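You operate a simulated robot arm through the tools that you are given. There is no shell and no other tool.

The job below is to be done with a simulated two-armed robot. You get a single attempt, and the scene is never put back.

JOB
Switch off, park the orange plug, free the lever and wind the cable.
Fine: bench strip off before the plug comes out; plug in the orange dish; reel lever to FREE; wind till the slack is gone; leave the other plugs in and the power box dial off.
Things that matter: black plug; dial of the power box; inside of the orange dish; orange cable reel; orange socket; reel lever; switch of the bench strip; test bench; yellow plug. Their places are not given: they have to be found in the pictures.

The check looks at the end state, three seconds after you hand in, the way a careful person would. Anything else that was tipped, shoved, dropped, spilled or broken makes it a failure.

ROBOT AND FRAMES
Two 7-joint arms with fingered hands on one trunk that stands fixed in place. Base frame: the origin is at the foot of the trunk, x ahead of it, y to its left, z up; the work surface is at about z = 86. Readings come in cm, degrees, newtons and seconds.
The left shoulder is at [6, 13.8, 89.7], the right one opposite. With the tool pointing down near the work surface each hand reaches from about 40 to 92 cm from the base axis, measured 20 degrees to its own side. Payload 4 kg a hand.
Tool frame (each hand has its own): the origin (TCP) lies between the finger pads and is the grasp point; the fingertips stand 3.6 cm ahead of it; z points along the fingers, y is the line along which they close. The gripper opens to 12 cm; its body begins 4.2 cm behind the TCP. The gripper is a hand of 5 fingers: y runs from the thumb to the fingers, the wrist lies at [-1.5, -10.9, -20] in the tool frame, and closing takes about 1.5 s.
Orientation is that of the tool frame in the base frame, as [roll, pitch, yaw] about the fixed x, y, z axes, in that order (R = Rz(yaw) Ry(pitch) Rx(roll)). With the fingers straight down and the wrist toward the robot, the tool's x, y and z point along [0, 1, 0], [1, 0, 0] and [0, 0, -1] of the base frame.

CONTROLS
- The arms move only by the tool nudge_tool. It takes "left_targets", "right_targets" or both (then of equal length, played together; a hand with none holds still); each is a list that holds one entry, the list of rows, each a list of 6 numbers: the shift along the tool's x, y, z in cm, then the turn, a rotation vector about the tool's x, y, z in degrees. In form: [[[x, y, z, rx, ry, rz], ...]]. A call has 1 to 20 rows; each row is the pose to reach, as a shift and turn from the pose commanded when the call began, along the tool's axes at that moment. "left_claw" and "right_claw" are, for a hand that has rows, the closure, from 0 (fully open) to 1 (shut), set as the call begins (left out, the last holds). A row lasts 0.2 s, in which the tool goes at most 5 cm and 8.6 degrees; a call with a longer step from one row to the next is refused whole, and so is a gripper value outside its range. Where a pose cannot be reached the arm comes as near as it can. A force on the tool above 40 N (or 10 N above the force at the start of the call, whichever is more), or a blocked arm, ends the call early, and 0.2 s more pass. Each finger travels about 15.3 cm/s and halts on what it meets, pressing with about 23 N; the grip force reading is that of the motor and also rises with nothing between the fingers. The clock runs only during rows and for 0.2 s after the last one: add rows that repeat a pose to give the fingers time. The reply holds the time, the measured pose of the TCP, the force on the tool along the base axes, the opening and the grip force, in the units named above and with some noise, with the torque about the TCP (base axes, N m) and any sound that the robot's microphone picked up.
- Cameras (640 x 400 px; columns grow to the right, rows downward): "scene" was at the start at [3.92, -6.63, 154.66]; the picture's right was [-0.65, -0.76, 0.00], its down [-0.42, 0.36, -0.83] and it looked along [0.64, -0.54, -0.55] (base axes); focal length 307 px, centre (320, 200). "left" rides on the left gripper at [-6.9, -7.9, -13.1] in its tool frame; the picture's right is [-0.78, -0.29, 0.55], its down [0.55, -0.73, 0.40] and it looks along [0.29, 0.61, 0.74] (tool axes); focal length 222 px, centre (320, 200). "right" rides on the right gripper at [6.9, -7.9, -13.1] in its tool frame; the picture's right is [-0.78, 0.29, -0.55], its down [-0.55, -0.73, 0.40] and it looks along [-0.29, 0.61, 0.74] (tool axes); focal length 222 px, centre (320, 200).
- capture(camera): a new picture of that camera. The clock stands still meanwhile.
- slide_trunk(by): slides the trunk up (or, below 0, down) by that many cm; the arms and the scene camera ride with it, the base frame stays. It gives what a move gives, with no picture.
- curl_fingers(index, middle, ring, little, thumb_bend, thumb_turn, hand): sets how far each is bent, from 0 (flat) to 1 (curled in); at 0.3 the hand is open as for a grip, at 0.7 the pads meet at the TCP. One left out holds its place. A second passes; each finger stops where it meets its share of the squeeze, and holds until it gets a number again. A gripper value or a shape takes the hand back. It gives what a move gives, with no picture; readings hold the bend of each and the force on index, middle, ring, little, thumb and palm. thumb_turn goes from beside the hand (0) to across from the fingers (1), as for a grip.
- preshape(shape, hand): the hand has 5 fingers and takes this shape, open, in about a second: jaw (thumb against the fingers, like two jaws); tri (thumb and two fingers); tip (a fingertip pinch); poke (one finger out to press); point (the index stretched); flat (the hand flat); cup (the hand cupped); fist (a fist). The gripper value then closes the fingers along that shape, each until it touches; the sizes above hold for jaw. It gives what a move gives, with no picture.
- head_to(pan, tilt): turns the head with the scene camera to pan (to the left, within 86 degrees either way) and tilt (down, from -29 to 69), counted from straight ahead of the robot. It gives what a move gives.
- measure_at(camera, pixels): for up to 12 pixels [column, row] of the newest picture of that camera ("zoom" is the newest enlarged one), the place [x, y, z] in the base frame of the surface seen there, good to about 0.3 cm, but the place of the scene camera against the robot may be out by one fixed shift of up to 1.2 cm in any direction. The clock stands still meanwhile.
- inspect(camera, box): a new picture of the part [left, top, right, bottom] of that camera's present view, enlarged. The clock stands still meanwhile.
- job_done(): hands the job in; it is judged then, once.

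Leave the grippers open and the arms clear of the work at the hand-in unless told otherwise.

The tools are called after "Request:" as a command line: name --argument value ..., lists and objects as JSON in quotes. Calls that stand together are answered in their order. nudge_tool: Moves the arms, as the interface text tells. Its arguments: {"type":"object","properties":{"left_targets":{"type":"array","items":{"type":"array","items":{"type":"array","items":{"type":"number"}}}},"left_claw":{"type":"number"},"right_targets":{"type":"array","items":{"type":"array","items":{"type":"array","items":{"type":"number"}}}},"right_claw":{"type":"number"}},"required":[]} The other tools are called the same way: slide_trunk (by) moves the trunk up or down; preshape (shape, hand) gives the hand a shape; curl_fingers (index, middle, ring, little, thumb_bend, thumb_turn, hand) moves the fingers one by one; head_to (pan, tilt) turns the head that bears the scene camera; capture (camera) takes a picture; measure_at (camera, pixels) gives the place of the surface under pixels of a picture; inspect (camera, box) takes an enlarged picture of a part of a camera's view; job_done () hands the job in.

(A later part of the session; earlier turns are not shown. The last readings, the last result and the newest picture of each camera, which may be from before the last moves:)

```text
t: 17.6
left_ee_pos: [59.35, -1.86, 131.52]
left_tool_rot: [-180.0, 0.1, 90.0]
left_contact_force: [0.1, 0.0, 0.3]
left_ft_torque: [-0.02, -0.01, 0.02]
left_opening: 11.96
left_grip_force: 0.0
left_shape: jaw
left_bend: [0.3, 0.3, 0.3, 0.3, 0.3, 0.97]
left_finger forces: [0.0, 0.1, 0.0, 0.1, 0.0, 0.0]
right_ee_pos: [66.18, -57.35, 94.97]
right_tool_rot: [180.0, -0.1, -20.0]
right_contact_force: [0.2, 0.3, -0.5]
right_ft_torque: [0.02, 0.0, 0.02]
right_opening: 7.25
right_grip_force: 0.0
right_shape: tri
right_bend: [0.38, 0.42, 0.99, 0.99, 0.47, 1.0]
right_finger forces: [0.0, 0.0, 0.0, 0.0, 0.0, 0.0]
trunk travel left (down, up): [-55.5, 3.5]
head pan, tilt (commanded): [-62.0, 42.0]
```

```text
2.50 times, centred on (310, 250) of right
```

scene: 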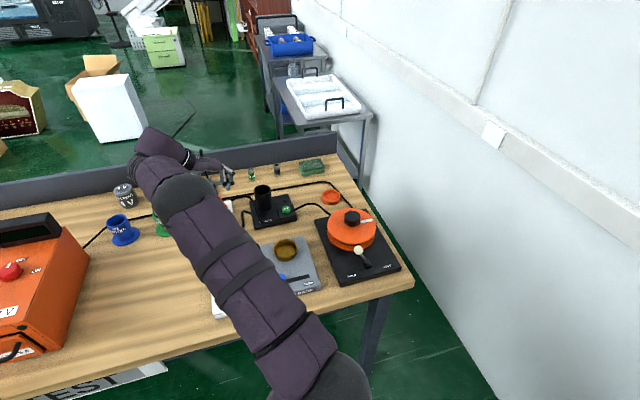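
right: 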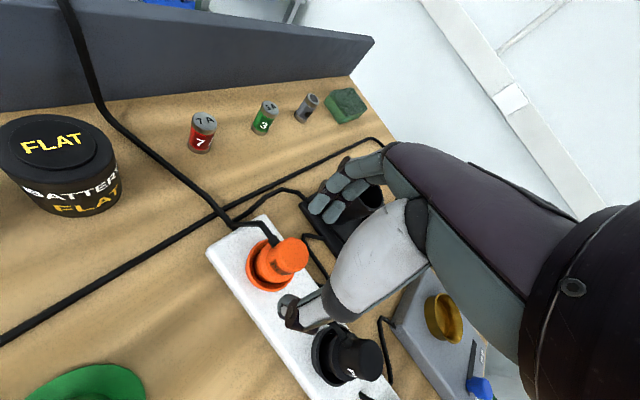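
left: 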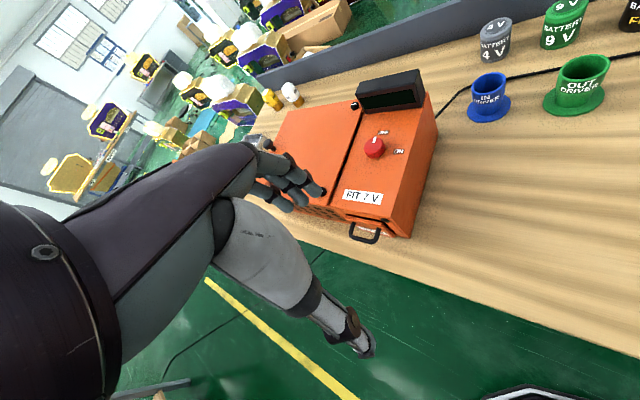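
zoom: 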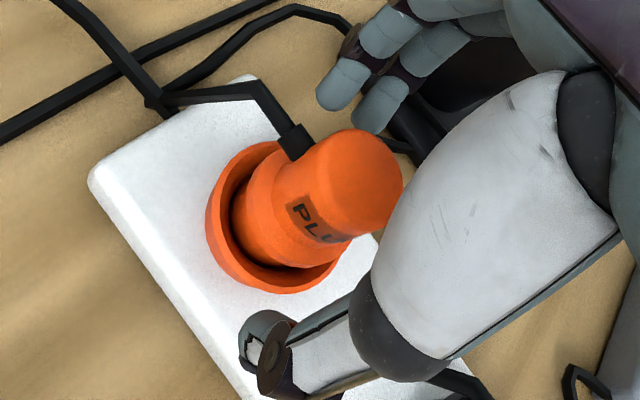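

The plug is between the thumb (zoom 260,345) and the two fingers (zoom 360,95). Now I close the grip in place.

Request:
nudge_tool --right_targets '[[[0, 0, 0, 0, 0, 0], [0, 0, 0, 0, 0, 0], [0, 0, 0, 0, 0, 0], [0, 0, 0, 0, 0, 0], [0, 0, 0, 0, 0, 0], [0, 0, 0, 0, 0, 0], [0, 0, 0, 0, 0, 0], [0, 0, 0, 0, 0, 0]]]' --right_claw 1.0

Request:
inspect --camera "right" --box '[220, 170, 400, 330]'

```text
t: 19.4
left_ee_pos: [59.22, -1.9, 131.5]
left_tool_rot: [179.9, 0.0, 90.1]
left_contact_force: [1.1, 0.1, -0.6]
left_ft_torque: [0.01, 0.01, 0.0]
left_opening: 11.99
left_grip_force: 0.0
left_shape: jaw
left_bend: [0.3, 0.3, 0.3, 0.3, 0.3, 0.97]
left_finger forces: [0.0, 0.0, 0.0, 0.0, 0.0, 0.0]
right_ee_pos: [66.26, -57.41, 94.99]
right_tool_rot: [180.0, -0.1, -20.1]
right_contact_force: [-0.7, -0.5, 2.2]
right_ft_torque: [-0.11, 0.04, 0.04]
right_opening: 2.81
right_grip_force: 23.0
right_shape: tri
right_bend: [0.54, 0.55, 1.0, 1.0, 0.71, 1.0]
right_finger forces: [9.3, 10.8, 0.0, 0.1, 20.3, 0.0]
trunk travel left (down, up): [-55.5, 3.5]
head pan, tilt (commanded): [-62.0, 42.0]
heard: snap
```

```text
2.50 times, centred on (310, 250) of right
```

zoom: 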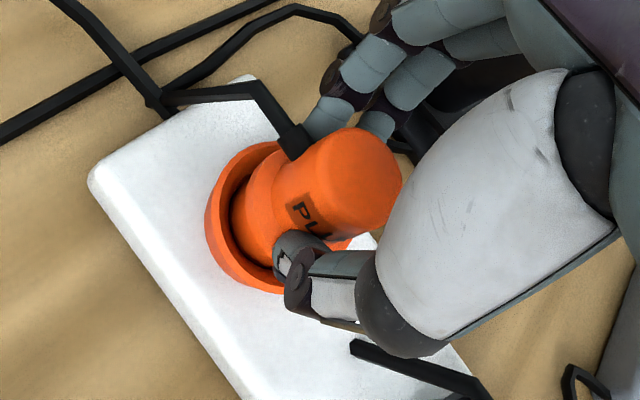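

The grip holds 2.8 cm with about 20 N on both sides; a snap was heard. I pull straight up slowly.

Request:
nudge_tool --right_targets '[[[0, 0, -0.3, 0, 0, 0], [0, 0, -0.6, 0, 0, 0], [0, 0, -1.0, 0, 0, 0], [0, 0, -1.5, 0, 0, 0], [0, 0, -2, 0, 0, 0], [0, 0, -3, 0, 0, 0], [0, 0, -4, 0, 0, 0], [0, 0, -5, 0, 0, 0], [0, 0, -5, 0, 0, 0]]]'

Request:
capture --camera "right"

Request:
inspect --camera "right" --box '[200, 170, 380, 330]'

```text
t: 21.4
left_ee_pos: [59.36, -1.99, 131.47]
left_tool_rot: [-180.0, 0.0, 90.0]
left_contact_force: [-0.5, 0.0, -0.2]
left_ft_torque: [-0.05, 0.0, 0.0]
left_opening: 11.96
left_grip_force: 0.1
left_shape: jaw
left_bend: [0.3, 0.3, 0.3, 0.3, 0.3, 0.97]
left_finger forces: [0.0, 0.0, 0.0, 0.0, 0.1, 0.0]
right_ee_pos: [66.07, -57.48, 100.21]
right_tool_rot: [-179.9, 0.0, -20.0]
right_contact_force: [-0.3, -0.8, -1.0]
right_ft_torque: [0.0, 0.02, -0.02]
right_opening: 2.75
right_grip_force: 23.6
right_shape: tri
right_bend: [0.54, 0.55, 1.0, 1.0, 0.71, 1.0]
right_finger forces: [9.5, 10.7, 0.0, 0.0, 20.4, 0.0]
trunk travel left (down, up): [-55.5, 3.5]
head pan, tilt (commanded): [-62.0, 42.0]
```

```text
taken
```

right: 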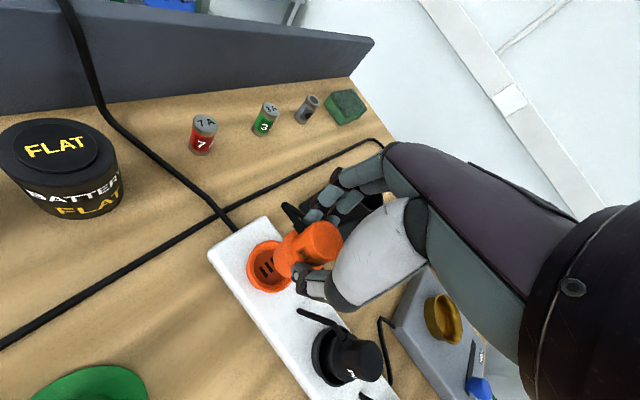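

```text
2.50 times, centred on (290, 250) of right
```

zoom: 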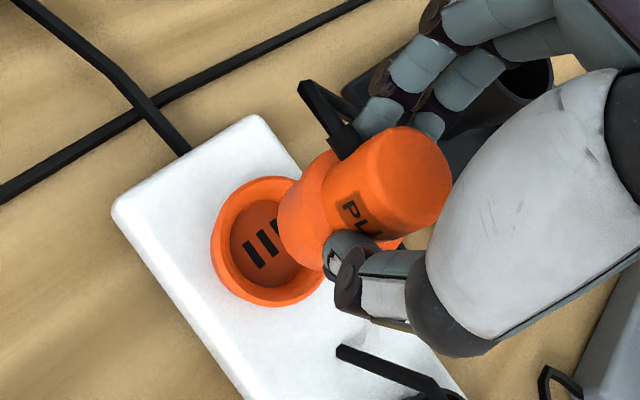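

The plug is out of its socket and the cable comes with it. Before carrying it I check how far the wall at the right is, and the dish, in the scene picture.

Request:
capture --camera "scene"

Request:
measure_at --camera "scene" --pixels '[[400, 170], [450, 200], [500, 250], [550, 300], [420, 120], [500, 160], [331, 197], [331, 192], [323, 198], [340, 197], [331, 204], [346, 180]]'

```text
taken
```

scene: 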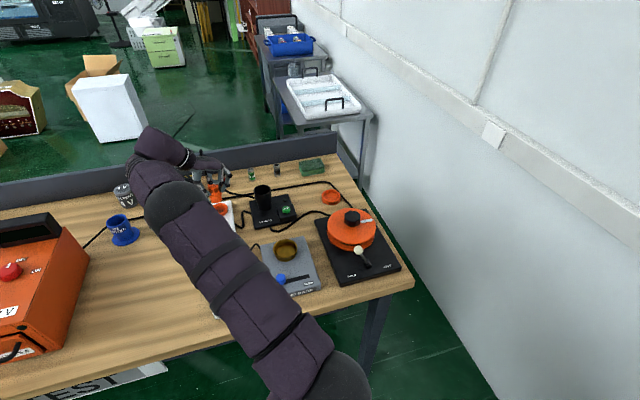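

```text
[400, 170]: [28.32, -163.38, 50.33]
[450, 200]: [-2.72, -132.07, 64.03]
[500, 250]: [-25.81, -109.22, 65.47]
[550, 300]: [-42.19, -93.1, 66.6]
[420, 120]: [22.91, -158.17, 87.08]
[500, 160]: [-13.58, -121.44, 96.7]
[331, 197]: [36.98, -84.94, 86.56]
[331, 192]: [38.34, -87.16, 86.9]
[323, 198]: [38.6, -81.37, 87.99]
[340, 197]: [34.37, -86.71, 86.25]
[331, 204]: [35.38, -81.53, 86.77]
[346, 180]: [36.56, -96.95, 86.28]
```

The wall is over 60 cm past the dish, so there is room. I lift 14 cm and carry the plug toward the dish at about (37.2,-83.9).

Request:
nudge_tool --right_targets '[[[0, 0, -3, 0, 0, 0], [0, 0, -6, 0, 0, 0], [0, 0, -10, 0, 0, 0], [0, 0, -14, 0, 0, 0], [-1.3, 2.5, -14, 0, 0, 0], [-2.6, 5, -14, 0, 0, 0], [-3.9, 7.5, -14, 0, 0, 0], [-5.2, 10, -14, 0, 0, 0], [-6.5, 12.5, -14, 0, 0, 0], [-7.8, 15, -14, 0, 0, 0], [-9.1, 17.5, -14, 0, 0, 0], [-10.4, 20, -14, 0, 0, 0], [-11.7, 22.5, -14, 0, 0, 0], [-13, 25, -14, 0, 0, 0], [-14.3, 27.5, -14, 0, 0, 0], [-15.6, 30, -14, 0, 0, 0], [-16.6, 32, -14, 0, 0, 0], [-17.5, 33.8, -14, 0, 0, 0], [-18.1, 34.7, -14, 0, 0, 0], [-18.1, 34.7, -14, 0, 0, 0]]]'

Request:
capture --camera "right"

Request:
capture --camera "scene"

```text
t: 25.6
left_ee_pos: [59.21, -1.87, 131.52]
left_tool_rot: [179.9, 0.0, 90.0]
left_contact_force: [-0.7, -0.4, -0.6]
left_ft_torque: [-0.01, 0.02, -0.02]
left_opening: 11.95
left_grip_force: 0.1
left_shape: jaw
left_bend: [0.3, 0.3, 0.3, 0.3, 0.3, 0.97]
left_finger forces: [0.0, 0.0, 0.0, 0.0, 0.0, 0.0]
right_ee_pos: [37.29, -83.93, 114.13]
right_tool_rot: [180.0, 0.0, -20.0]
right_contact_force: [-0.2, 0.6, -0.1]
right_ft_torque: [-0.01, 0.02, 0.0]
right_opening: 2.79
right_grip_force: 23.2
right_shape: tri
right_bend: [0.54, 0.55, 1.0, 1.0, 0.71, 1.0]
right_finger forces: [9.5, 10.6, 0.0, 0.0, 20.5, 0.0]
trunk travel left (down, up): [-55.5, 3.5]
head pan, tilt (commanded): [-62.0, 42.0]
```

```text
taken
```

right: 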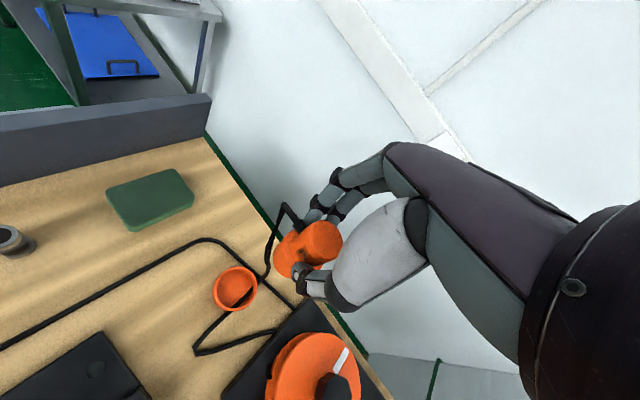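

```text
taken
```

scene: 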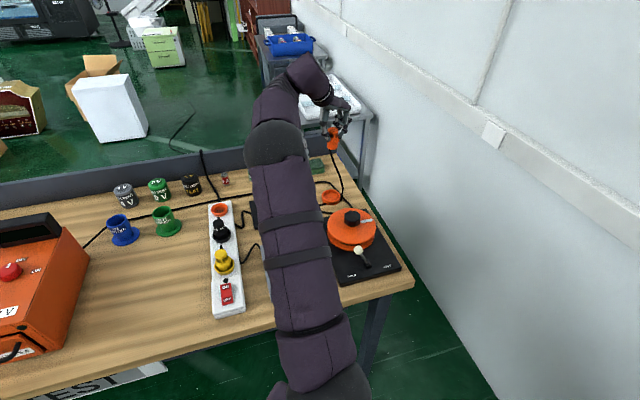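

The plug hangs over the dish region; dish at right-picture (235,288). I enlarge it and measure its rim and floor.

Request:
inspect --camera "right" --box '[190, 200, 350, 340]'

Request:
measure_at --camera "right" --pixels '[[214, 288], [257, 287], [236, 268], [234, 311], [228, 283], [240, 280], [232, 292], [226, 298], [275, 267], [320, 235], [290, 265], [284, 208]]'

```text
2.86 times, centred on (270, 270) of right
```

zoom: 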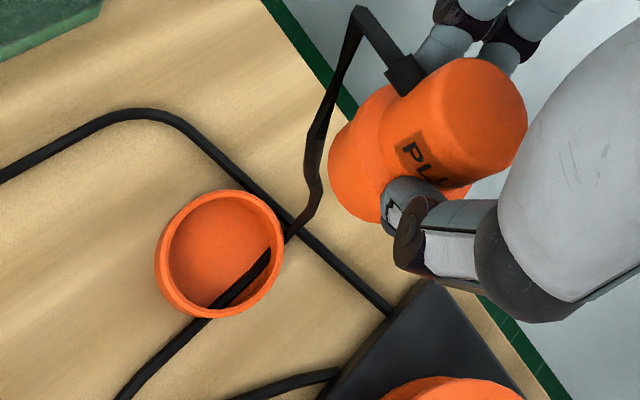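

```text
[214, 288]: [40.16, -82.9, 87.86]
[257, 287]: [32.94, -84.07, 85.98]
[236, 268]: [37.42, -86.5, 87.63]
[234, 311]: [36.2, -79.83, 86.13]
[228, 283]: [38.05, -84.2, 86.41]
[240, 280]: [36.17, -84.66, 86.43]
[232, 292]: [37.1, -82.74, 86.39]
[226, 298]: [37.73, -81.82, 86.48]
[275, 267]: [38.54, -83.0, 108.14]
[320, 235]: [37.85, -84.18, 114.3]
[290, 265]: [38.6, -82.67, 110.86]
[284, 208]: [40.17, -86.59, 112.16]
```

I measure the dish rim more exactly in the zoom: left (160,255), right (281,240), top (222,193), bottom (205,300).

Request:
measure_at --camera "zoom" --pixels '[[160, 252], [280, 240], [222, 193], [203, 302], [170, 220], [265, 205], [180, 290], [270, 275], [220, 240], [205, 250], [235, 225], [200, 220]]'

```text
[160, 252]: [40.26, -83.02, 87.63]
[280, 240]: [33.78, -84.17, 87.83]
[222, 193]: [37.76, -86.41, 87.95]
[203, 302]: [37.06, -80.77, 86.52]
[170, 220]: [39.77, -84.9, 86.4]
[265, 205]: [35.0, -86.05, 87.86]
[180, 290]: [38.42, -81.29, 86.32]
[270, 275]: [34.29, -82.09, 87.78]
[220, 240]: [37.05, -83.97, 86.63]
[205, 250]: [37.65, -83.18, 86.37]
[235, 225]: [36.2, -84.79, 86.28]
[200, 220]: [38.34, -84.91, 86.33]
```

The dish centre is about (37.0,-83.5), floor z≈86.4. I shift 0.4 cm and lower the plug until its bottom is about 1 cm above the floor.

Request:
nudge_tool --right_targets '[[[-0.2, -0.15, 3, 0, 0, 0], [-0.37, -0.29, 6, 0, 0, 0], [-0.37, -0.29, 9, 0, 0, 0], [-0.37, -0.29, 12, 0, 0, 0], [-0.37, -0.29, 15, 0, 0, 0], [-0.37, -0.29, 17, 0, 0, 0], [-0.37, -0.29, 18.5, 0, 0, 0], [-0.37, -0.29, 19.5, 0, 0, 0], [-0.37, -0.29, 20.1, 0, 0, 0], [-0.37, -0.29, 20.1, 0, 0, 0]]]'

Request:
capture --camera "right"

Request:
inspect --camera "scene" --box '[280, 130, 400, 230]'

Request:
inspect --camera "right" --box '[200, 180, 380, 340]'

```text
t: 27.8
left_ee_pos: [59.3, -1.85, 131.51]
left_tool_rot: [-179.9, -0.1, 90.0]
left_contact_force: [0.2, -0.2, 0.2]
left_ft_torque: [-0.02, 0.01, -0.02]
left_opening: 11.98
left_grip_force: 0.1
left_shape: jaw
left_bend: [0.3, 0.3, 0.3, 0.3, 0.3, 0.97]
left_finger forces: [0.0, 0.0, 0.0, 0.0, 0.1, 0.1]
right_ee_pos: [36.84, -83.34, 94.05]
right_tool_rot: [180.0, 0.0, -20.0]
right_contact_force: [-0.4, -0.3, -1.0]
right_ft_torque: [0.0, -0.01, -0.05]
right_opening: 2.74
right_grip_force: 22.8
right_shape: tri
right_bend: [0.54, 0.55, 1.0, 1.0, 0.71, 1.0]
right_finger forces: [9.5, 10.7, 0.1, 0.1, 20.7, 0.0]
trunk travel left (down, up): [-55.5, 3.5]
head pan, tilt (commanded): [-62.0, 42.0]
```

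```text
taken
```

right: 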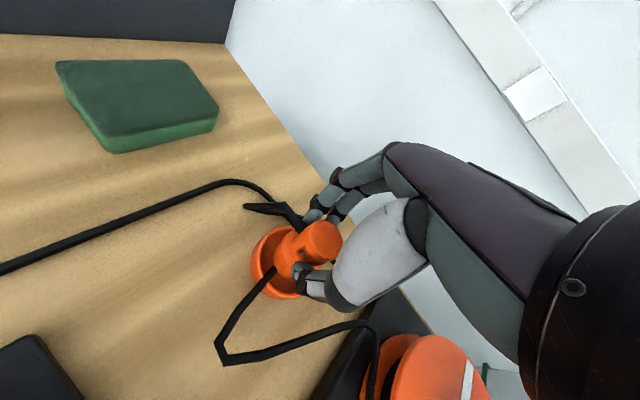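

```text
4.00 times, centred on (340, 180) of scene
```

zoom: 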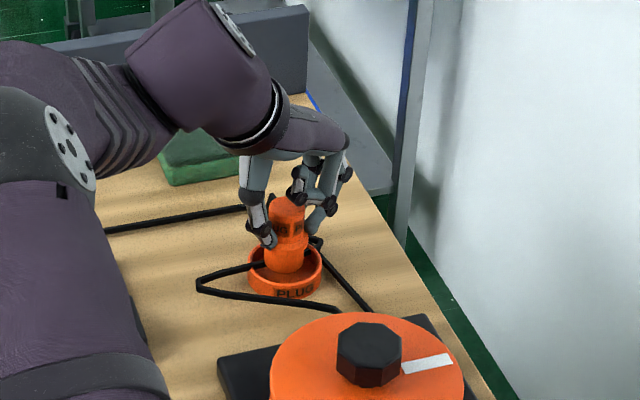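

```text
2.50 times, centred on (290, 260) of right
```

zoom: 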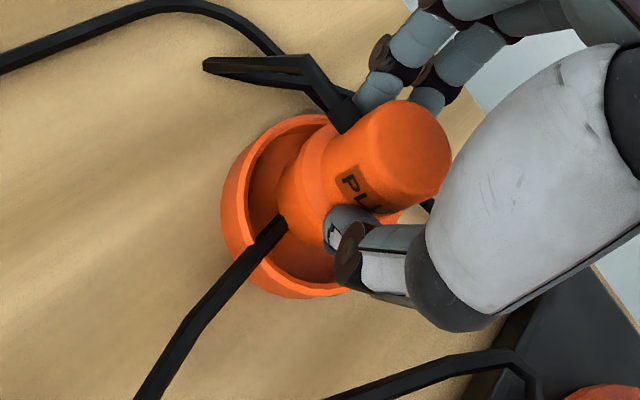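

The plug is centred in the dish, about a centimetre above the floor. I lower further in 0.25 cm steps and read the force.

Request:
nudge_tool --right_targets '[[[0, 0, 0.25, 0, 0, 0], [0, 0, 0.5, 0, 0, 0], [0, 0, 0.75, 0, 0, 0], [0, 0, 1.0, 0, 0, 0]]]'

```text
t: 28.8
left_ee_pos: [59.24, -1.89, 131.51]
left_tool_rot: [180.0, 0.0, 90.0]
left_contact_force: [0.1, 0.7, 0.2]
left_ft_torque: [0.0, -0.02, 0.0]
left_opening: 11.98
left_grip_force: 0.0
left_shape: jaw
left_bend: [0.3, 0.3, 0.3, 0.3, 0.3, 0.97]
left_finger forces: [0.1, 0.0, 0.0, 0.0, 0.1, 0.0]
right_ee_pos: [36.98, -83.44, 93.11]
right_tool_rot: [-180.0, 0.0, -20.0]
right_contact_force: [0.1, 0.1, -0.6]
right_ft_torque: [-0.02, 0.03, -0.02]
right_opening: 2.74
right_grip_force: 22.8
right_shape: tri
right_bend: [0.54, 0.55, 1.0, 1.0, 0.71, 1.0]
right_finger forces: [9.5, 10.7, 0.0, 0.0, 20.5, 0.0]
trunk travel left (down, up): [-55.5, 3.5]
head pan, tilt (commanded): [-62.0, 42.0]
```

No contact yet at TCP z 93.1. I go on in 0.2 cm steps.

Request:
nudge_tool --right_targets '[[[0, 0, 0.2, 0, 0, 0], [0, 0, 0.4, 0, 0, 0], [0, 0, 0.4, 0, 0, 0]]]'

Request:
inspect --camera "scene" --box '[310, 160, 370, 215]'

```text
t: 29.6
left_ee_pos: [59.3, -1.79, 131.43]
left_tool_rot: [179.9, 0.1, 90.0]
left_contact_force: [-0.6, -0.2, -0.3]
left_ft_torque: [0.0, 0.0, 0.0]
left_opening: 11.98
left_grip_force: 0.2
left_shape: jaw
left_bend: [0.3, 0.3, 0.3, 0.3, 0.3, 0.97]
left_finger forces: [0.0, 0.1, 0.0, 0.0, 0.1, 0.0]
right_ee_pos: [37.08, -83.5, 92.9]
right_tool_rot: [179.8, -0.1, -20.0]
right_contact_force: [-0.7, 0.9, 14.0]
right_ft_torque: [-0.21, 0.11, 0.0]
right_opening: 2.8
right_grip_force: 22.9
right_shape: tri
right_bend: [0.54, 0.55, 1.0, 1.0, 0.71, 1.0]
right_finger forces: [10.7, 12.5, 0.0, 0.0, 24.5, 0.1]
trunk travel left (down, up): [-55.5, 3.5]
head pan, tilt (commanded): [-62.0, 42.0]
```

```text
7.27 times, centred on (340, 188) of scene
```

zoom: 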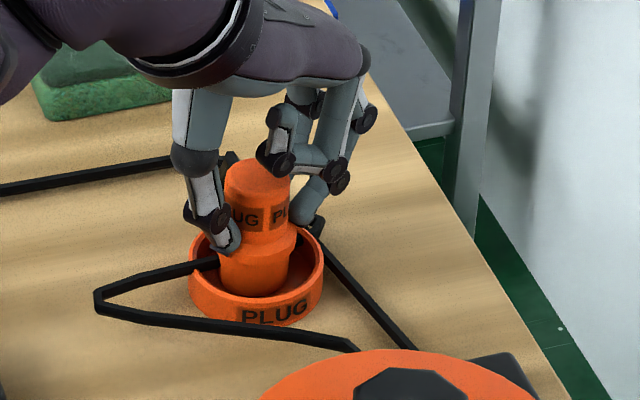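

Contact: 14 N upward, plug stands on the dish floor. I ease up 0.3 cm to take off the load, then open slowly.

Request:
nudge_tool --right_targets '[[[0, 0, -0.3, 0, 0, 0], [0, 0, -0.3, 0, 0, 0]]]'

Request:
nudge_tool --right_targets '[[[0, 0, 0, 0, 0, 0], [0, 0, 0, 0, 0, 0], [0, 0, 0, 0, 0, 0], [0, 0, 0, 0, 0, 0]]]' --right_claw 0.6

Request:
inspect --camera "scene" --box '[310, 160, 370, 215]'

Request:
inspect --camera "right" --box '[200, 180, 380, 340]'

```text
t: 30.2
left_ee_pos: [59.28, -1.98, 131.46]
left_tool_rot: [-180.0, 0.0, 90.0]
left_contact_force: [-0.2, 0.2, -0.5]
left_ft_torque: [-0.05, 0.01, 0.02]
left_opening: 11.99
left_grip_force: 0.0
left_shape: jaw
left_bend: [0.3, 0.3, 0.3, 0.3, 0.3, 0.97]
left_finger forces: [0.1, 0.0, 0.0, 0.1, 0.0, 0.0]
right_ee_pos: [37.0, -83.37, 92.83]
right_tool_rot: [180.0, 0.1, -20.0]
right_contact_force: [-0.2, -1.0, 5.1]
right_ft_torque: [-0.11, 0.0, 0.03]
right_opening: 2.8
right_grip_force: 22.9
right_shape: tri
right_bend: [0.54, 0.55, 1.0, 1.0, 0.71, 1.0]
right_finger forces: [10.8, 11.5, 0.1, 0.0, 22.7, 0.0]
trunk travel left (down, up): [-55.5, 3.5]
head pan, tilt (commanded): [-62.0, 42.0]
```

```text
t: 31.2
left_ee_pos: [59.3, -1.84, 131.38]
left_tool_rot: [-180.0, 0.0, 90.0]
left_contact_force: [-0.2, -1.0, -0.4]
left_ft_torque: [0.01, 0.01, -0.01]
left_opening: 11.93
left_grip_force: 0.2
left_shape: jaw
left_bend: [0.3, 0.3, 0.3, 0.3, 0.3, 0.97]
left_finger forces: [0.0, 0.0, 0.0, 0.0, 0.0, 0.1]
right_ee_pos: [36.99, -83.44, 92.99]
right_tool_rot: [-180.0, 0.0, -19.9]
right_contact_force: [1.0, -0.7, 1.2]
right_ft_torque: [0.01, -0.03, 0.01]
right_opening: 4.78
right_grip_force: 0.1
right_shape: tri
right_bend: [0.46, 0.5, 0.99, 0.99, 0.65, 1.0]
right_finger forces: [0.1, 0.0, 0.1, 0.0, 0.0, 0.0]
trunk travel left (down, up): [-55.5, 3.5]
head pan, tilt (commanded): [-62.0, 42.0]
```

```text
7.27 times, centred on (340, 188) of scene
```

zoom: 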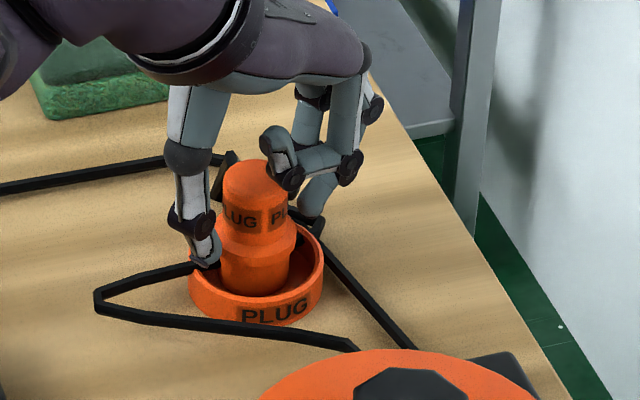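

```text
2.50 times, centred on (290, 260) of right
```

zoom: 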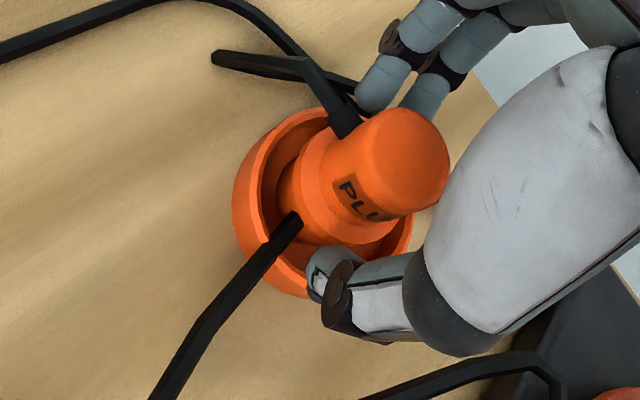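

The plug stands upright in the dish. I open more and then lift straight up.

Request:
nudge_tool --right_targets '[[[0, 0, 0, 0, 0, 0], [0, 0, 0, 0, 0, 0], [0, 0, 0, 0, 0, 0], [0, 0, -1, 0, 0, 0], [0, 0, -3, 0, 0, 0], [0, 0, -6, 0, 0, 0], [0, 0, -10, 0, 0, 0], [0, 0, -14, 0, 0, 0], [0, 0, -18, 0, 0, 0], [0, 0, -18, 0, 0, 0]]]' --right_claw 0.3

Request:
capture --camera "right"

Request:
capture --camera "scene"

Request:
inspect --camera "scene" --box '[300, 160, 420, 290]'

```text
t: 33.4
left_ee_pos: [59.33, -1.93, 131.37]
left_tool_rot: [-179.9, 0.1, 90.0]
left_contact_force: [0.0, -0.5, 0.3]
left_ft_torque: [0.01, -0.01, 0.03]
left_opening: 11.97
left_grip_force: 0.1
left_shape: jaw
left_bend: [0.3, 0.3, 0.3, 0.3, 0.3, 0.97]
left_finger forces: [0.0, 0.1, 0.1, 0.1, 0.0, 0.0]
right_ee_pos: [37.01, -83.49, 110.85]
right_tool_rot: [179.9, 0.0, -20.0]
right_contact_force: [-0.4, -0.7, 0.5]
right_ft_torque: [0.03, 0.0, 0.04]
right_opening: 8.38
right_grip_force: 0.0
right_shape: tri
right_bend: [0.35, 0.38, 0.99, 0.99, 0.42, 0.99]
right_finger forces: [0.0, 0.1, 0.1, 0.0, 0.0, 0.1]
trunk travel left (down, up): [-55.5, 3.5]
head pan, tilt (commanded): [-62.0, 42.0]
```

```text
taken
```

right: 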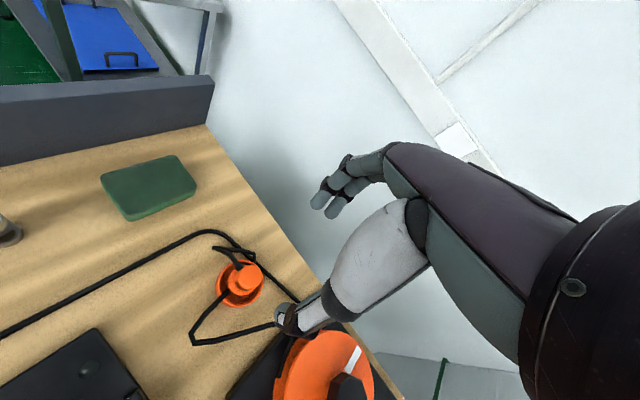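

```text
taken
```

scene: 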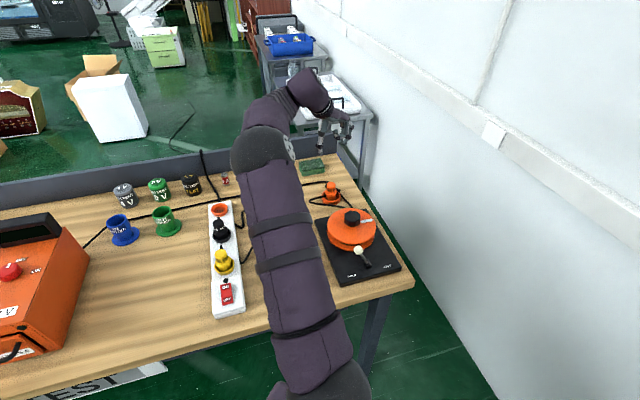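

```text
3.08 times, centred on (360, 225) of scene
```

zoom: 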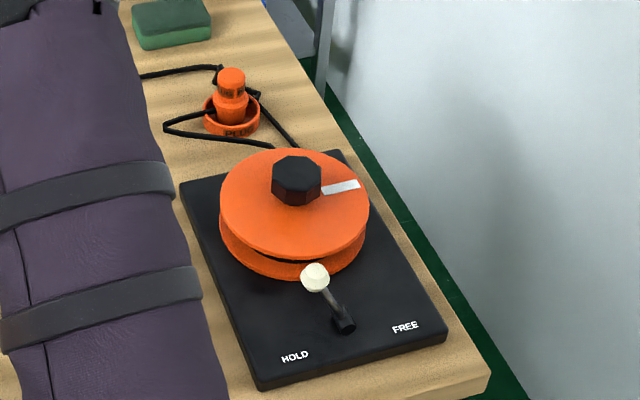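

The plug stands in the dish and the strip's orange socket is empty. Next the lever: ball near (16.8,-57.4,97), foot near (13.8,-59). I move the right hand over the lever, turning to yaw -45 so that thumb and fingers lie left and right of the ball.

Request:
nudge_tool --right_targets '[[[-2.8, -1.8, 0, 0, 0, 2.5], [-5.6, -3.5, -1, 0, 0, 5], [-8.4, -5.3, -2, 0, 0, 7.5], [-11.2, -7.0, -2, 0, 0, 10], [-14, -8.8, -2, 0, 0, 12.5], [-16.8, -10.6, -2, 0, 0, 15], [-19.5, -12.3, -2, 0, 0, 17.5], [-22.3, -14.1, -2, 0, 0, 20], [-25.1, -15.8, -2, 0, 0, 22.5], [-27.9, -17.6, -2, 0, 0, 25], [-27.9, -17.6, -2, 0, 0, 25], [-27.9, -17.6, -2, 0, 0, 25]]]'

Request:
capture --camera "right"

Request:
capture --camera "scene"

```text
t: 36.0
left_ee_pos: [59.31, -1.81, 131.42]
left_tool_rot: [-179.9, 0.0, 90.0]
left_contact_force: [0.3, 0.3, 0.8]
left_ft_torque: [0.01, 0.01, 0.01]
left_opening: 11.95
left_grip_force: 0.0
left_shape: jaw
left_bend: [0.3, 0.3, 0.3, 0.3, 0.3, 0.97]
left_finger forces: [0.0, 0.0, 0.0, 0.0, 0.0, 0.0]
right_ee_pos: [16.57, -57.14, 112.99]
right_tool_rot: [180.0, 0.0, -45.1]
right_contact_force: [0.6, -1.0, -0.5]
right_ft_torque: [0.02, -0.01, 0.02]
right_opening: 8.37
right_grip_force: 0.1
right_shape: tri
right_bend: [0.35, 0.38, 0.99, 0.99, 0.42, 0.99]
right_finger forces: [0.0, 0.1, 0.0, 0.1, 0.0, 0.1]
trunk travel left (down, up): [-55.5, 3.5]
head pan, tilt (commanded): [-62.0, 42.0]
```

```text
taken
```

right: 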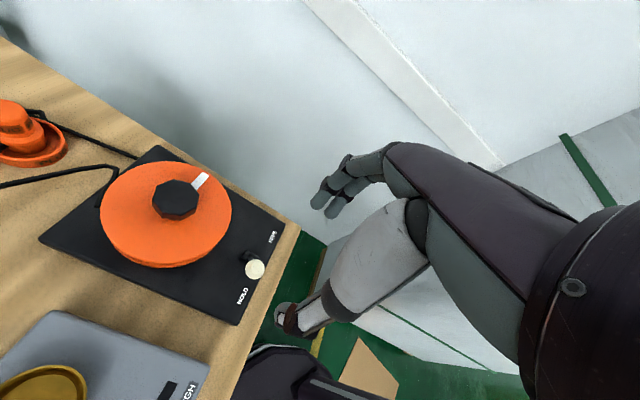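

```text
taken
```

scene: 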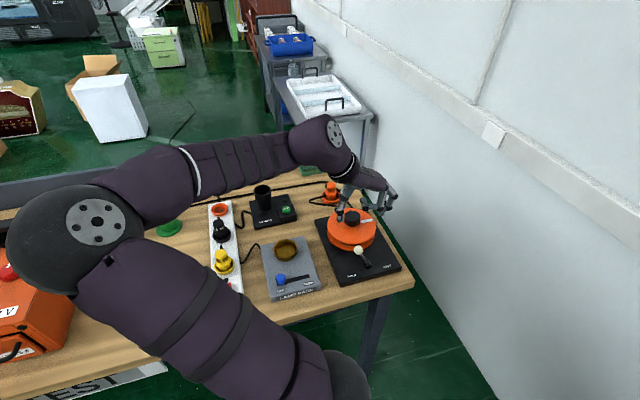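

The hand is over the lever. The elbow swung to the left in the picture (about (75,235)); I check its place, and measure lever ball (255,269), foot, knob and pointer in the right picture.

Request:
measure_at --camera "scene" --pixels '[[75, 235], [20, 230], [60, 290], [150, 200], [10, 272], [30, 250]]'

Request:
inspect --camera "right" --box '[80, 130, 320, 330]'

Request:
measure_at --camera "right" --pixels '[[255, 269], [248, 256], [242, 296], [272, 238], [175, 198], [200, 181], [167, 163], [102, 207], [231, 213], [160, 268], [104, 168], [60, 180]]'

```text
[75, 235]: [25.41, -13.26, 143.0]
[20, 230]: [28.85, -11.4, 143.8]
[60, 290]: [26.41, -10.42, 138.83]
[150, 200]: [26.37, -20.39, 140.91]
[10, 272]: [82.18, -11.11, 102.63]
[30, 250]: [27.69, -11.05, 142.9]
```

```text
2.00 times, centred on (200, 230) of right
```

zoom: 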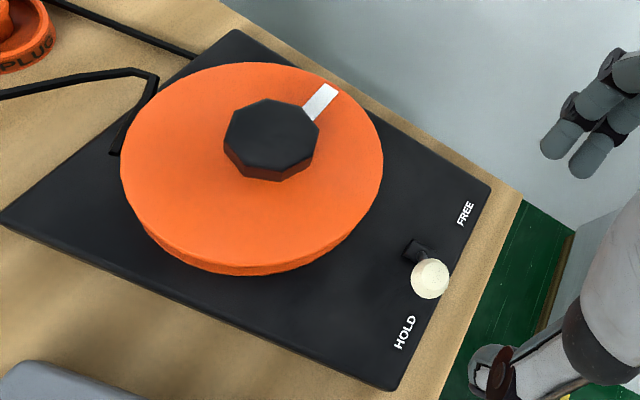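

```text
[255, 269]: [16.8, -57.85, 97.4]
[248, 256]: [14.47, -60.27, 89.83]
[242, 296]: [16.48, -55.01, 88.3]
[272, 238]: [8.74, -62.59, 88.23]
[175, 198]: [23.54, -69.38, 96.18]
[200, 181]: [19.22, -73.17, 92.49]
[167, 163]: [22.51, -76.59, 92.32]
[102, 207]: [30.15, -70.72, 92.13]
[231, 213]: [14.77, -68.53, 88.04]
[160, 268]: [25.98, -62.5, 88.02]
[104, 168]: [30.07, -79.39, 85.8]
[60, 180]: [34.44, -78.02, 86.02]
```

The ball is at about (16.7,-57.8,96.7), pivot 3.4 cm to its right, so FREE lies about 7 cm further right. I lower the half-open hand so that thumb and fingers cage the ball.

Request:
nudge_tool --right_targets '[[[0.4, 0.3, 4, 0, 0, 0], [0.5, 0.3, 8, 0, 0, 0], [0.5, 0.3, 11, 0, 0, 0], [0.5, 0.3, 13, 0, 0, 0], [0.5, 0.3, 13, 0, 0, 0]]]' --right_claw 0.45

Request:
capture --camera "right"

Request:
inspect --camera "scene" --box '[300, 170, 420, 290]'

```text
t: 37.2
left_ee_pos: [59.26, -1.9, 131.46]
left_tool_rot: [179.9, 0.0, 90.0]
left_contact_force: [0.1, -1.0, -0.3]
left_ft_torque: [0.04, 0.01, 0.01]
left_opening: 11.97
left_grip_force: 0.0
left_shape: jaw
left_bend: [0.3, 0.3, 0.3, 0.3, 0.3, 0.97]
left_finger forces: [0.0, 0.0, 0.0, 0.1, 0.1, 0.0]
right_ee_pos: [16.87, -57.88, 99.93]
right_tool_rot: [-179.9, -0.1, -45.0]
right_contact_force: [-0.4, 0.0, 0.2]
right_ft_torque: [-0.01, -0.02, 0.02]
right_opening: 6.65
right_grip_force: 0.2
right_shape: tri
right_bend: [0.4, 0.44, 0.99, 0.99, 0.51, 1.0]
right_finger forces: [0.0, 0.1, 0.1, 0.0, 0.0, 0.0]
trunk travel left (down, up): [-55.5, 3.5]
head pan, tilt (commanded): [-62.0, 42.0]
```

```text
taken
```

right: 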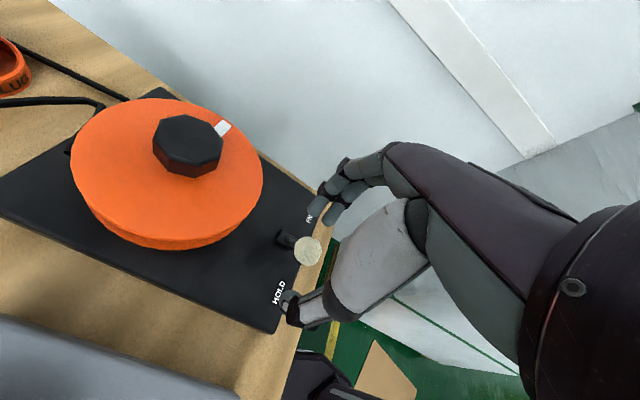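

```text
3.33 times, centred on (360, 230) of scene
```

zoom: 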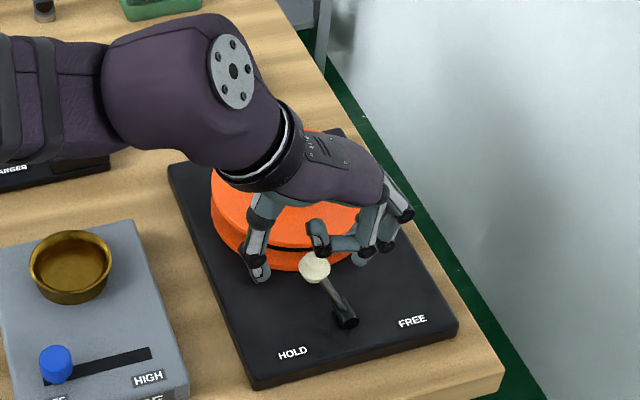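

Thumb is left and fingers right of the ball, but the curled ring and little fingers hang close over it. I rise 5 cm and change to the jaw shape, so all fingers go to the right side.

Request:
nudge_tool --right_targets '[[[0, 0, -2.5, 0, 0, 0], [0, 0, -5, 0, 0, 0]]]'

Request:
preshape --hand "right" --shape "jaw"

Request:
nudge_tool --right_targets '[[[0, 0, 2, 0, 0, 0], [0, 0, 4, 0, 0, 0], [0, 0, 6, 0, 0, 0], [0, 0, 7, 0, 0, 0], [0, 0, 7.5, 0, 0, 0], [0, 0, 7.5, 0, 0, 0]]]' --right_claw 0.3

Request:
capture --camera "right"

Request:
inspect --camera "scene" --box '[300, 170, 420, 290]'

```text
t: 37.8
left_ee_pos: [59.21, -1.9, 131.48]
left_tool_rot: [179.9, 0.0, 90.0]
left_contact_force: [-0.4, 1.3, 0.1]
left_ft_torque: [0.02, -0.01, -0.01]
left_opening: 11.96
left_grip_force: 0.1
left_shape: jaw
left_bend: [0.3, 0.3, 0.3, 0.3, 0.3, 0.97]
left_finger forces: [0.0, 0.0, 0.0, 0.0, 0.1, 0.1]
right_ee_pos: [16.98, -57.95, 104.92]
right_tool_rot: [-180.0, 0.1, -45.0]
right_contact_force: [-0.7, 0.3, -1.5]
right_ft_torque: [-0.02, -0.01, 0.02]
right_opening: 6.66
right_grip_force: 0.0
right_shape: tri
right_bend: [0.4, 0.44, 0.99, 0.99, 0.51, 1.0]
right_finger forces: [0.1, 0.0, 0.0, 0.0, 0.1, 0.0]
trunk travel left (down, up): [-55.5, 3.5]
head pan, tilt (commanded): [-62.0, 42.0]
```

```text
t: 38.7
left_ee_pos: [59.29, -2.04, 131.48]
left_tool_rot: [-179.9, 0.0, 89.9]
left_contact_force: [0.3, -0.2, 0.6]
left_ft_torque: [0.02, -0.04, 0.03]
left_opening: 11.97
left_grip_force: 0.1
left_shape: jaw
left_bend: [0.3, 0.3, 0.3, 0.3, 0.3, 0.97]
left_finger forces: [0.0, 0.1, 0.0, 0.0, 0.0, 0.1]
right_ee_pos: [16.9, -57.93, 104.93]
right_tool_rot: [180.0, 0.0, -45.0]
right_contact_force: [-0.4, -0.1, -0.7]
right_ft_torque: [-0.01, 0.05, -0.03]
right_opening: 11.99
right_grip_force: 0.0
right_shape: jaw
right_bend: [0.3, 0.3, 0.3, 0.3, 0.3, 0.97]
right_finger forces: [0.1, 0.0, 0.0, 0.0, 0.0, 0.1]
trunk travel left (down, up): [-55.5, 3.5]
head pan, tilt (commanded): [-62.0, 42.0]
```

```text
t: 40.1
left_ee_pos: [59.31, -1.82, 131.53]
left_tool_rot: [180.0, 0.0, 90.1]
left_contact_force: [0.4, 0.4, 0.2]
left_ft_torque: [-0.04, 0.01, -0.02]
left_opening: 11.96
left_grip_force: 0.0
left_shape: jaw
left_bend: [0.3, 0.3, 0.3, 0.3, 0.3, 0.97]
left_finger forces: [0.0, 0.0, 0.1, 0.0, 0.0, 0.0]
right_ee_pos: [16.83, -57.89, 97.52]
right_tool_rot: [-180.0, 0.0, -45.0]
right_contact_force: [-0.5, -0.4, 0.4]
right_ft_torque: [-0.02, 0.03, -0.02]
right_opening: 8.43
right_grip_force: 0.1
right_shape: jaw
right_bend: [0.35, 0.38, 0.37, 0.59, 0.41, 0.99]
right_finger forces: [0.0, 0.0, 0.1, 0.0, 0.0, 0.0]
trunk travel left (down, up): [-55.5, 3.5]
head pan, tilt (commanded): [-62.0, 42.0]
```

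```text
taken
```

right: 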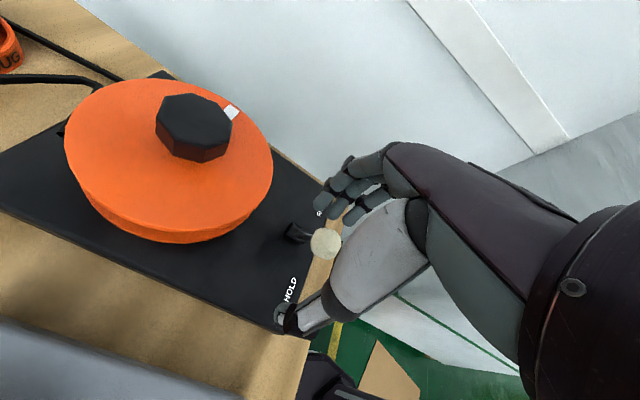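

```text
3.33 times, centred on (360, 230) of scene
```

zoom: 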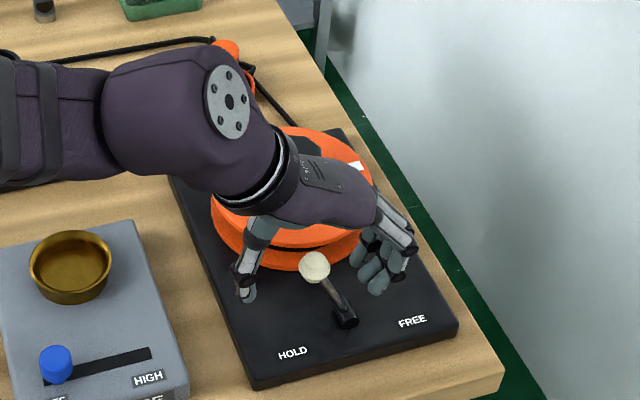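

The ball now sits between thumb (left) and fingers (right). I move the hand right along its y axis, so the thumb pushes the ball toward FREE: first 6 cm, then a look.

Request:
nudge_tool --right_targets '[[[0, 0.7, 0, 0, 0, 0], [0, 1.4, 0, 0, 0, 0], [0, 2.1, 0, 0, 0, 0], [0, 2.8, 0, 0, 0, 0], [0, 3.5, 0, 0, 0, 0], [0, 4.2, 0, 0, 0, 0], [0, 4.9, 0, 0, 0, 0], [0, 5.5, 0, 0, 0, 0], [0, 6.0, 0, 0, 0, 0]]]'

Request:
inspect --camera "scene" --box '[300, 170, 420, 290]'

```text
t: 42.1
left_ee_pos: [59.38, -1.88, 131.39]
left_tool_rot: [180.0, 0.0, 90.0]
left_contact_force: [0.7, 0.6, -0.2]
left_ft_torque: [0.0, 0.0, 0.03]
left_opening: 11.95
left_grip_force: 0.1
left_shape: jaw
left_bend: [0.3, 0.3, 0.3, 0.3, 0.3, 0.97]
left_finger forces: [0.0, 0.1, 0.1, 0.0, 0.1, 0.1]
right_ee_pos: [12.63, -62.1, 97.41]
right_tool_rot: [-180.0, -0.1, -45.1]
right_contact_force: [0.8, 0.7, 0.5]
right_ft_torque: [-0.02, -0.02, 0.01]
right_opening: 8.44
right_grip_force: 0.0
right_shape: jaw
right_bend: [0.35, 0.38, 0.37, 0.59, 0.41, 0.99]
right_finger forces: [0.0, 0.0, 0.0, 0.0, 0.7, 0.0]
trunk travel left (down, up): [-55.5, 3.5]
head pan, tilt (commanded): [-62.0, 42.0]
```

```text
3.33 times, centred on (360, 230) of scene
```

zoom: 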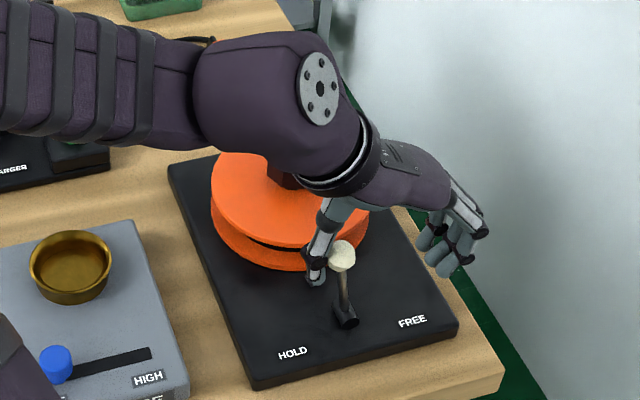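

The thumb pushes the lever, now near upright, with under 1 N. I push on another 4.5 cm.

Request:
nudge_tool --right_targets '[[[0, 0.7, 0, 0, 0, 0], [0, 1.4, 0, 0, 0, 0], [0, 2.1, 0, 0, 0, 0], [0, 2.8, 0, 0, 0, 0], [0, 3.3, 0, 0, 0, 0], [0, 3.8, 0, 0, 0, 0], [0, 4.2, 0, 0, 0, 0], [0, 4.5, 0, 0, 0, 0]]]'

Request:
inspect --camera "scene" --box '[300, 170, 420, 290]'

```text
t: 43.9
left_ee_pos: [59.29, -1.91, 131.4]
left_tool_rot: [-180.0, 0.1, 90.0]
left_contact_force: [0.6, 0.1, 0.1]
left_ft_torque: [0.03, -0.02, -0.02]
left_opening: 11.96
left_grip_force: 0.0
left_shape: jaw
left_bend: [0.3, 0.3, 0.3, 0.3, 0.3, 0.97]
left_finger forces: [0.0, 0.0, 0.0, 0.0, 0.0, 0.0]
right_ee_pos: [9.33, -65.36, 97.54]
right_tool_rot: [-180.0, 0.0, -45.0]
right_contact_force: [1.0, 1.3, 0.6]
right_ft_torque: [-0.01, -0.01, -0.02]
right_opening: 8.45
right_grip_force: 0.0
right_shape: jaw
right_bend: [0.35, 0.38, 0.37, 0.59, 0.41, 0.99]
right_finger forces: [0.0, 0.0, 0.1, 0.1, 1.0, 0.0]
trunk travel left (down, up): [-55.5, 3.5]
head pan, tilt (commanded): [-62.0, 42.0]
```

```text
3.33 times, centred on (360, 230) of scene
```

zoom: 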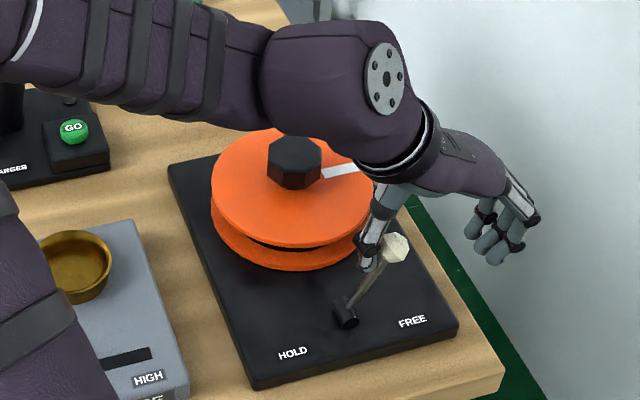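

The lever leans right now, still moving freely. I push in 0.4 cm steps to find its stop.

Request:
nudge_tool --right_targets '[[[0, 0.4, 0, 0, 0, 0], [0, 0.8, 0, 0, 0, 0], [0, 1.2, 0, 0, 0, 0], [0, 1.6, 0, 0, 0, 0]]]'

Request:
inspect --camera "scene" --box '[300, 170, 420, 290]'

```text
t: 44.9
left_ee_pos: [59.41, -1.77, 131.34]
left_tool_rot: [-179.9, 0.2, 89.9]
left_contact_force: [-0.1, 0.3, -0.2]
left_ft_torque: [-0.01, -0.01, 0.0]
left_opening: 11.99
left_grip_force: 0.0
left_shape: jaw
left_bend: [0.3, 0.3, 0.3, 0.3, 0.3, 0.97]
left_finger forces: [0.0, 0.0, 0.0, 0.0, 0.0, 0.1]
right_ee_pos: [8.46, -66.22, 97.46]
right_tool_rot: [-179.9, 0.0, -44.9]
right_contact_force: [14.7, 14.2, 0.2]
right_ft_torque: [0.22, -0.24, -0.03]
right_opening: 8.83
right_grip_force: 0.1
right_shape: jaw
right_bend: [0.35, 0.38, 0.37, 0.59, 0.33, 0.98]
right_finger forces: [0.1, 0.0, 0.1, 0.0, 19.1, 0.0]
trunk travel left (down, up): [-55.5, 3.5]
head pan, tilt (commanded): [-62.0, 42.0]
```

```text
3.33 times, centred on (360, 230) of scene
```

zoom: 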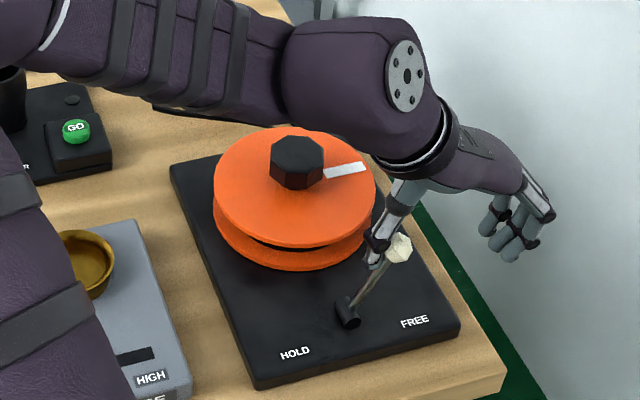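

The force rose to 20 N: the lever is against its FREE stop. I back off 2 cm, then lift clear.

Request:
nudge_tool --right_targets '[[[0, -1, 0, 0, 0, 0], [0, -2.5, 0, 0, 0, 0], [0, -2.5, -3, 0, 0, 0], [0, -2.5, -7, 0, 0, 0], [0, -2.5, -11, 0, 0, 0], [0, -2.5, -15, 0, 0, 0], [0, -2.5, -15, 0, 0, 0]]]'

Request:
capture --camera "right"

Request:
inspect --camera "scene" --box '[300, 170, 420, 290]'

```text
t: 46.5
left_ee_pos: [59.31, -1.97, 131.47]
left_tool_rot: [-179.9, 0.0, 90.0]
left_contact_force: [0.8, 0.4, -0.4]
left_ft_torque: [0.01, 0.0, 0.01]
left_opening: 11.98
left_grip_force: 0.0
left_shape: jaw
left_bend: [0.3, 0.3, 0.3, 0.3, 0.3, 0.97]
left_finger forces: [0.0, 0.0, 0.0, 0.0, 0.0, 0.0]
right_ee_pos: [10.03, -64.49, 112.31]
right_tool_rot: [-180.0, 0.1, -45.0]
right_contact_force: [0.3, 0.2, 0.0]
right_ft_torque: [-0.05, 0.02, 0.03]
right_opening: 8.43
right_grip_force: 0.0
right_shape: jaw
right_bend: [0.35, 0.38, 0.37, 0.59, 0.41, 0.99]
right_finger forces: [0.0, 0.0, 0.0, 0.0, 0.1, 0.0]
trunk travel left (down, up): [-55.5, 3.5]
head pan, tilt (commanded): [-62.0, 42.0]
```

```text
taken
```

right: 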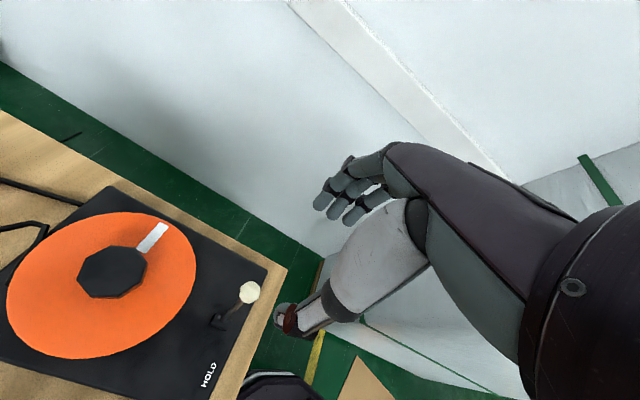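

```text
3.33 times, centred on (360, 230) of scene
```

zoom: 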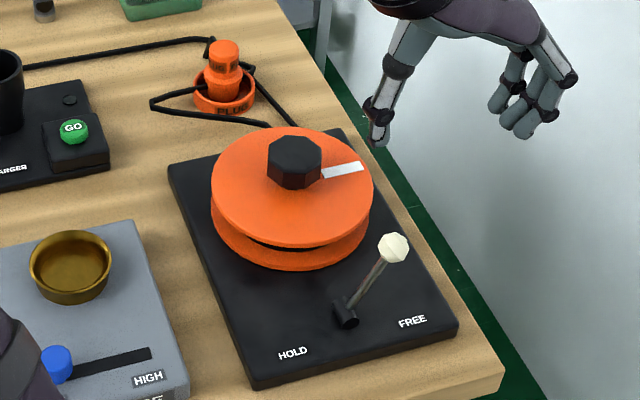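

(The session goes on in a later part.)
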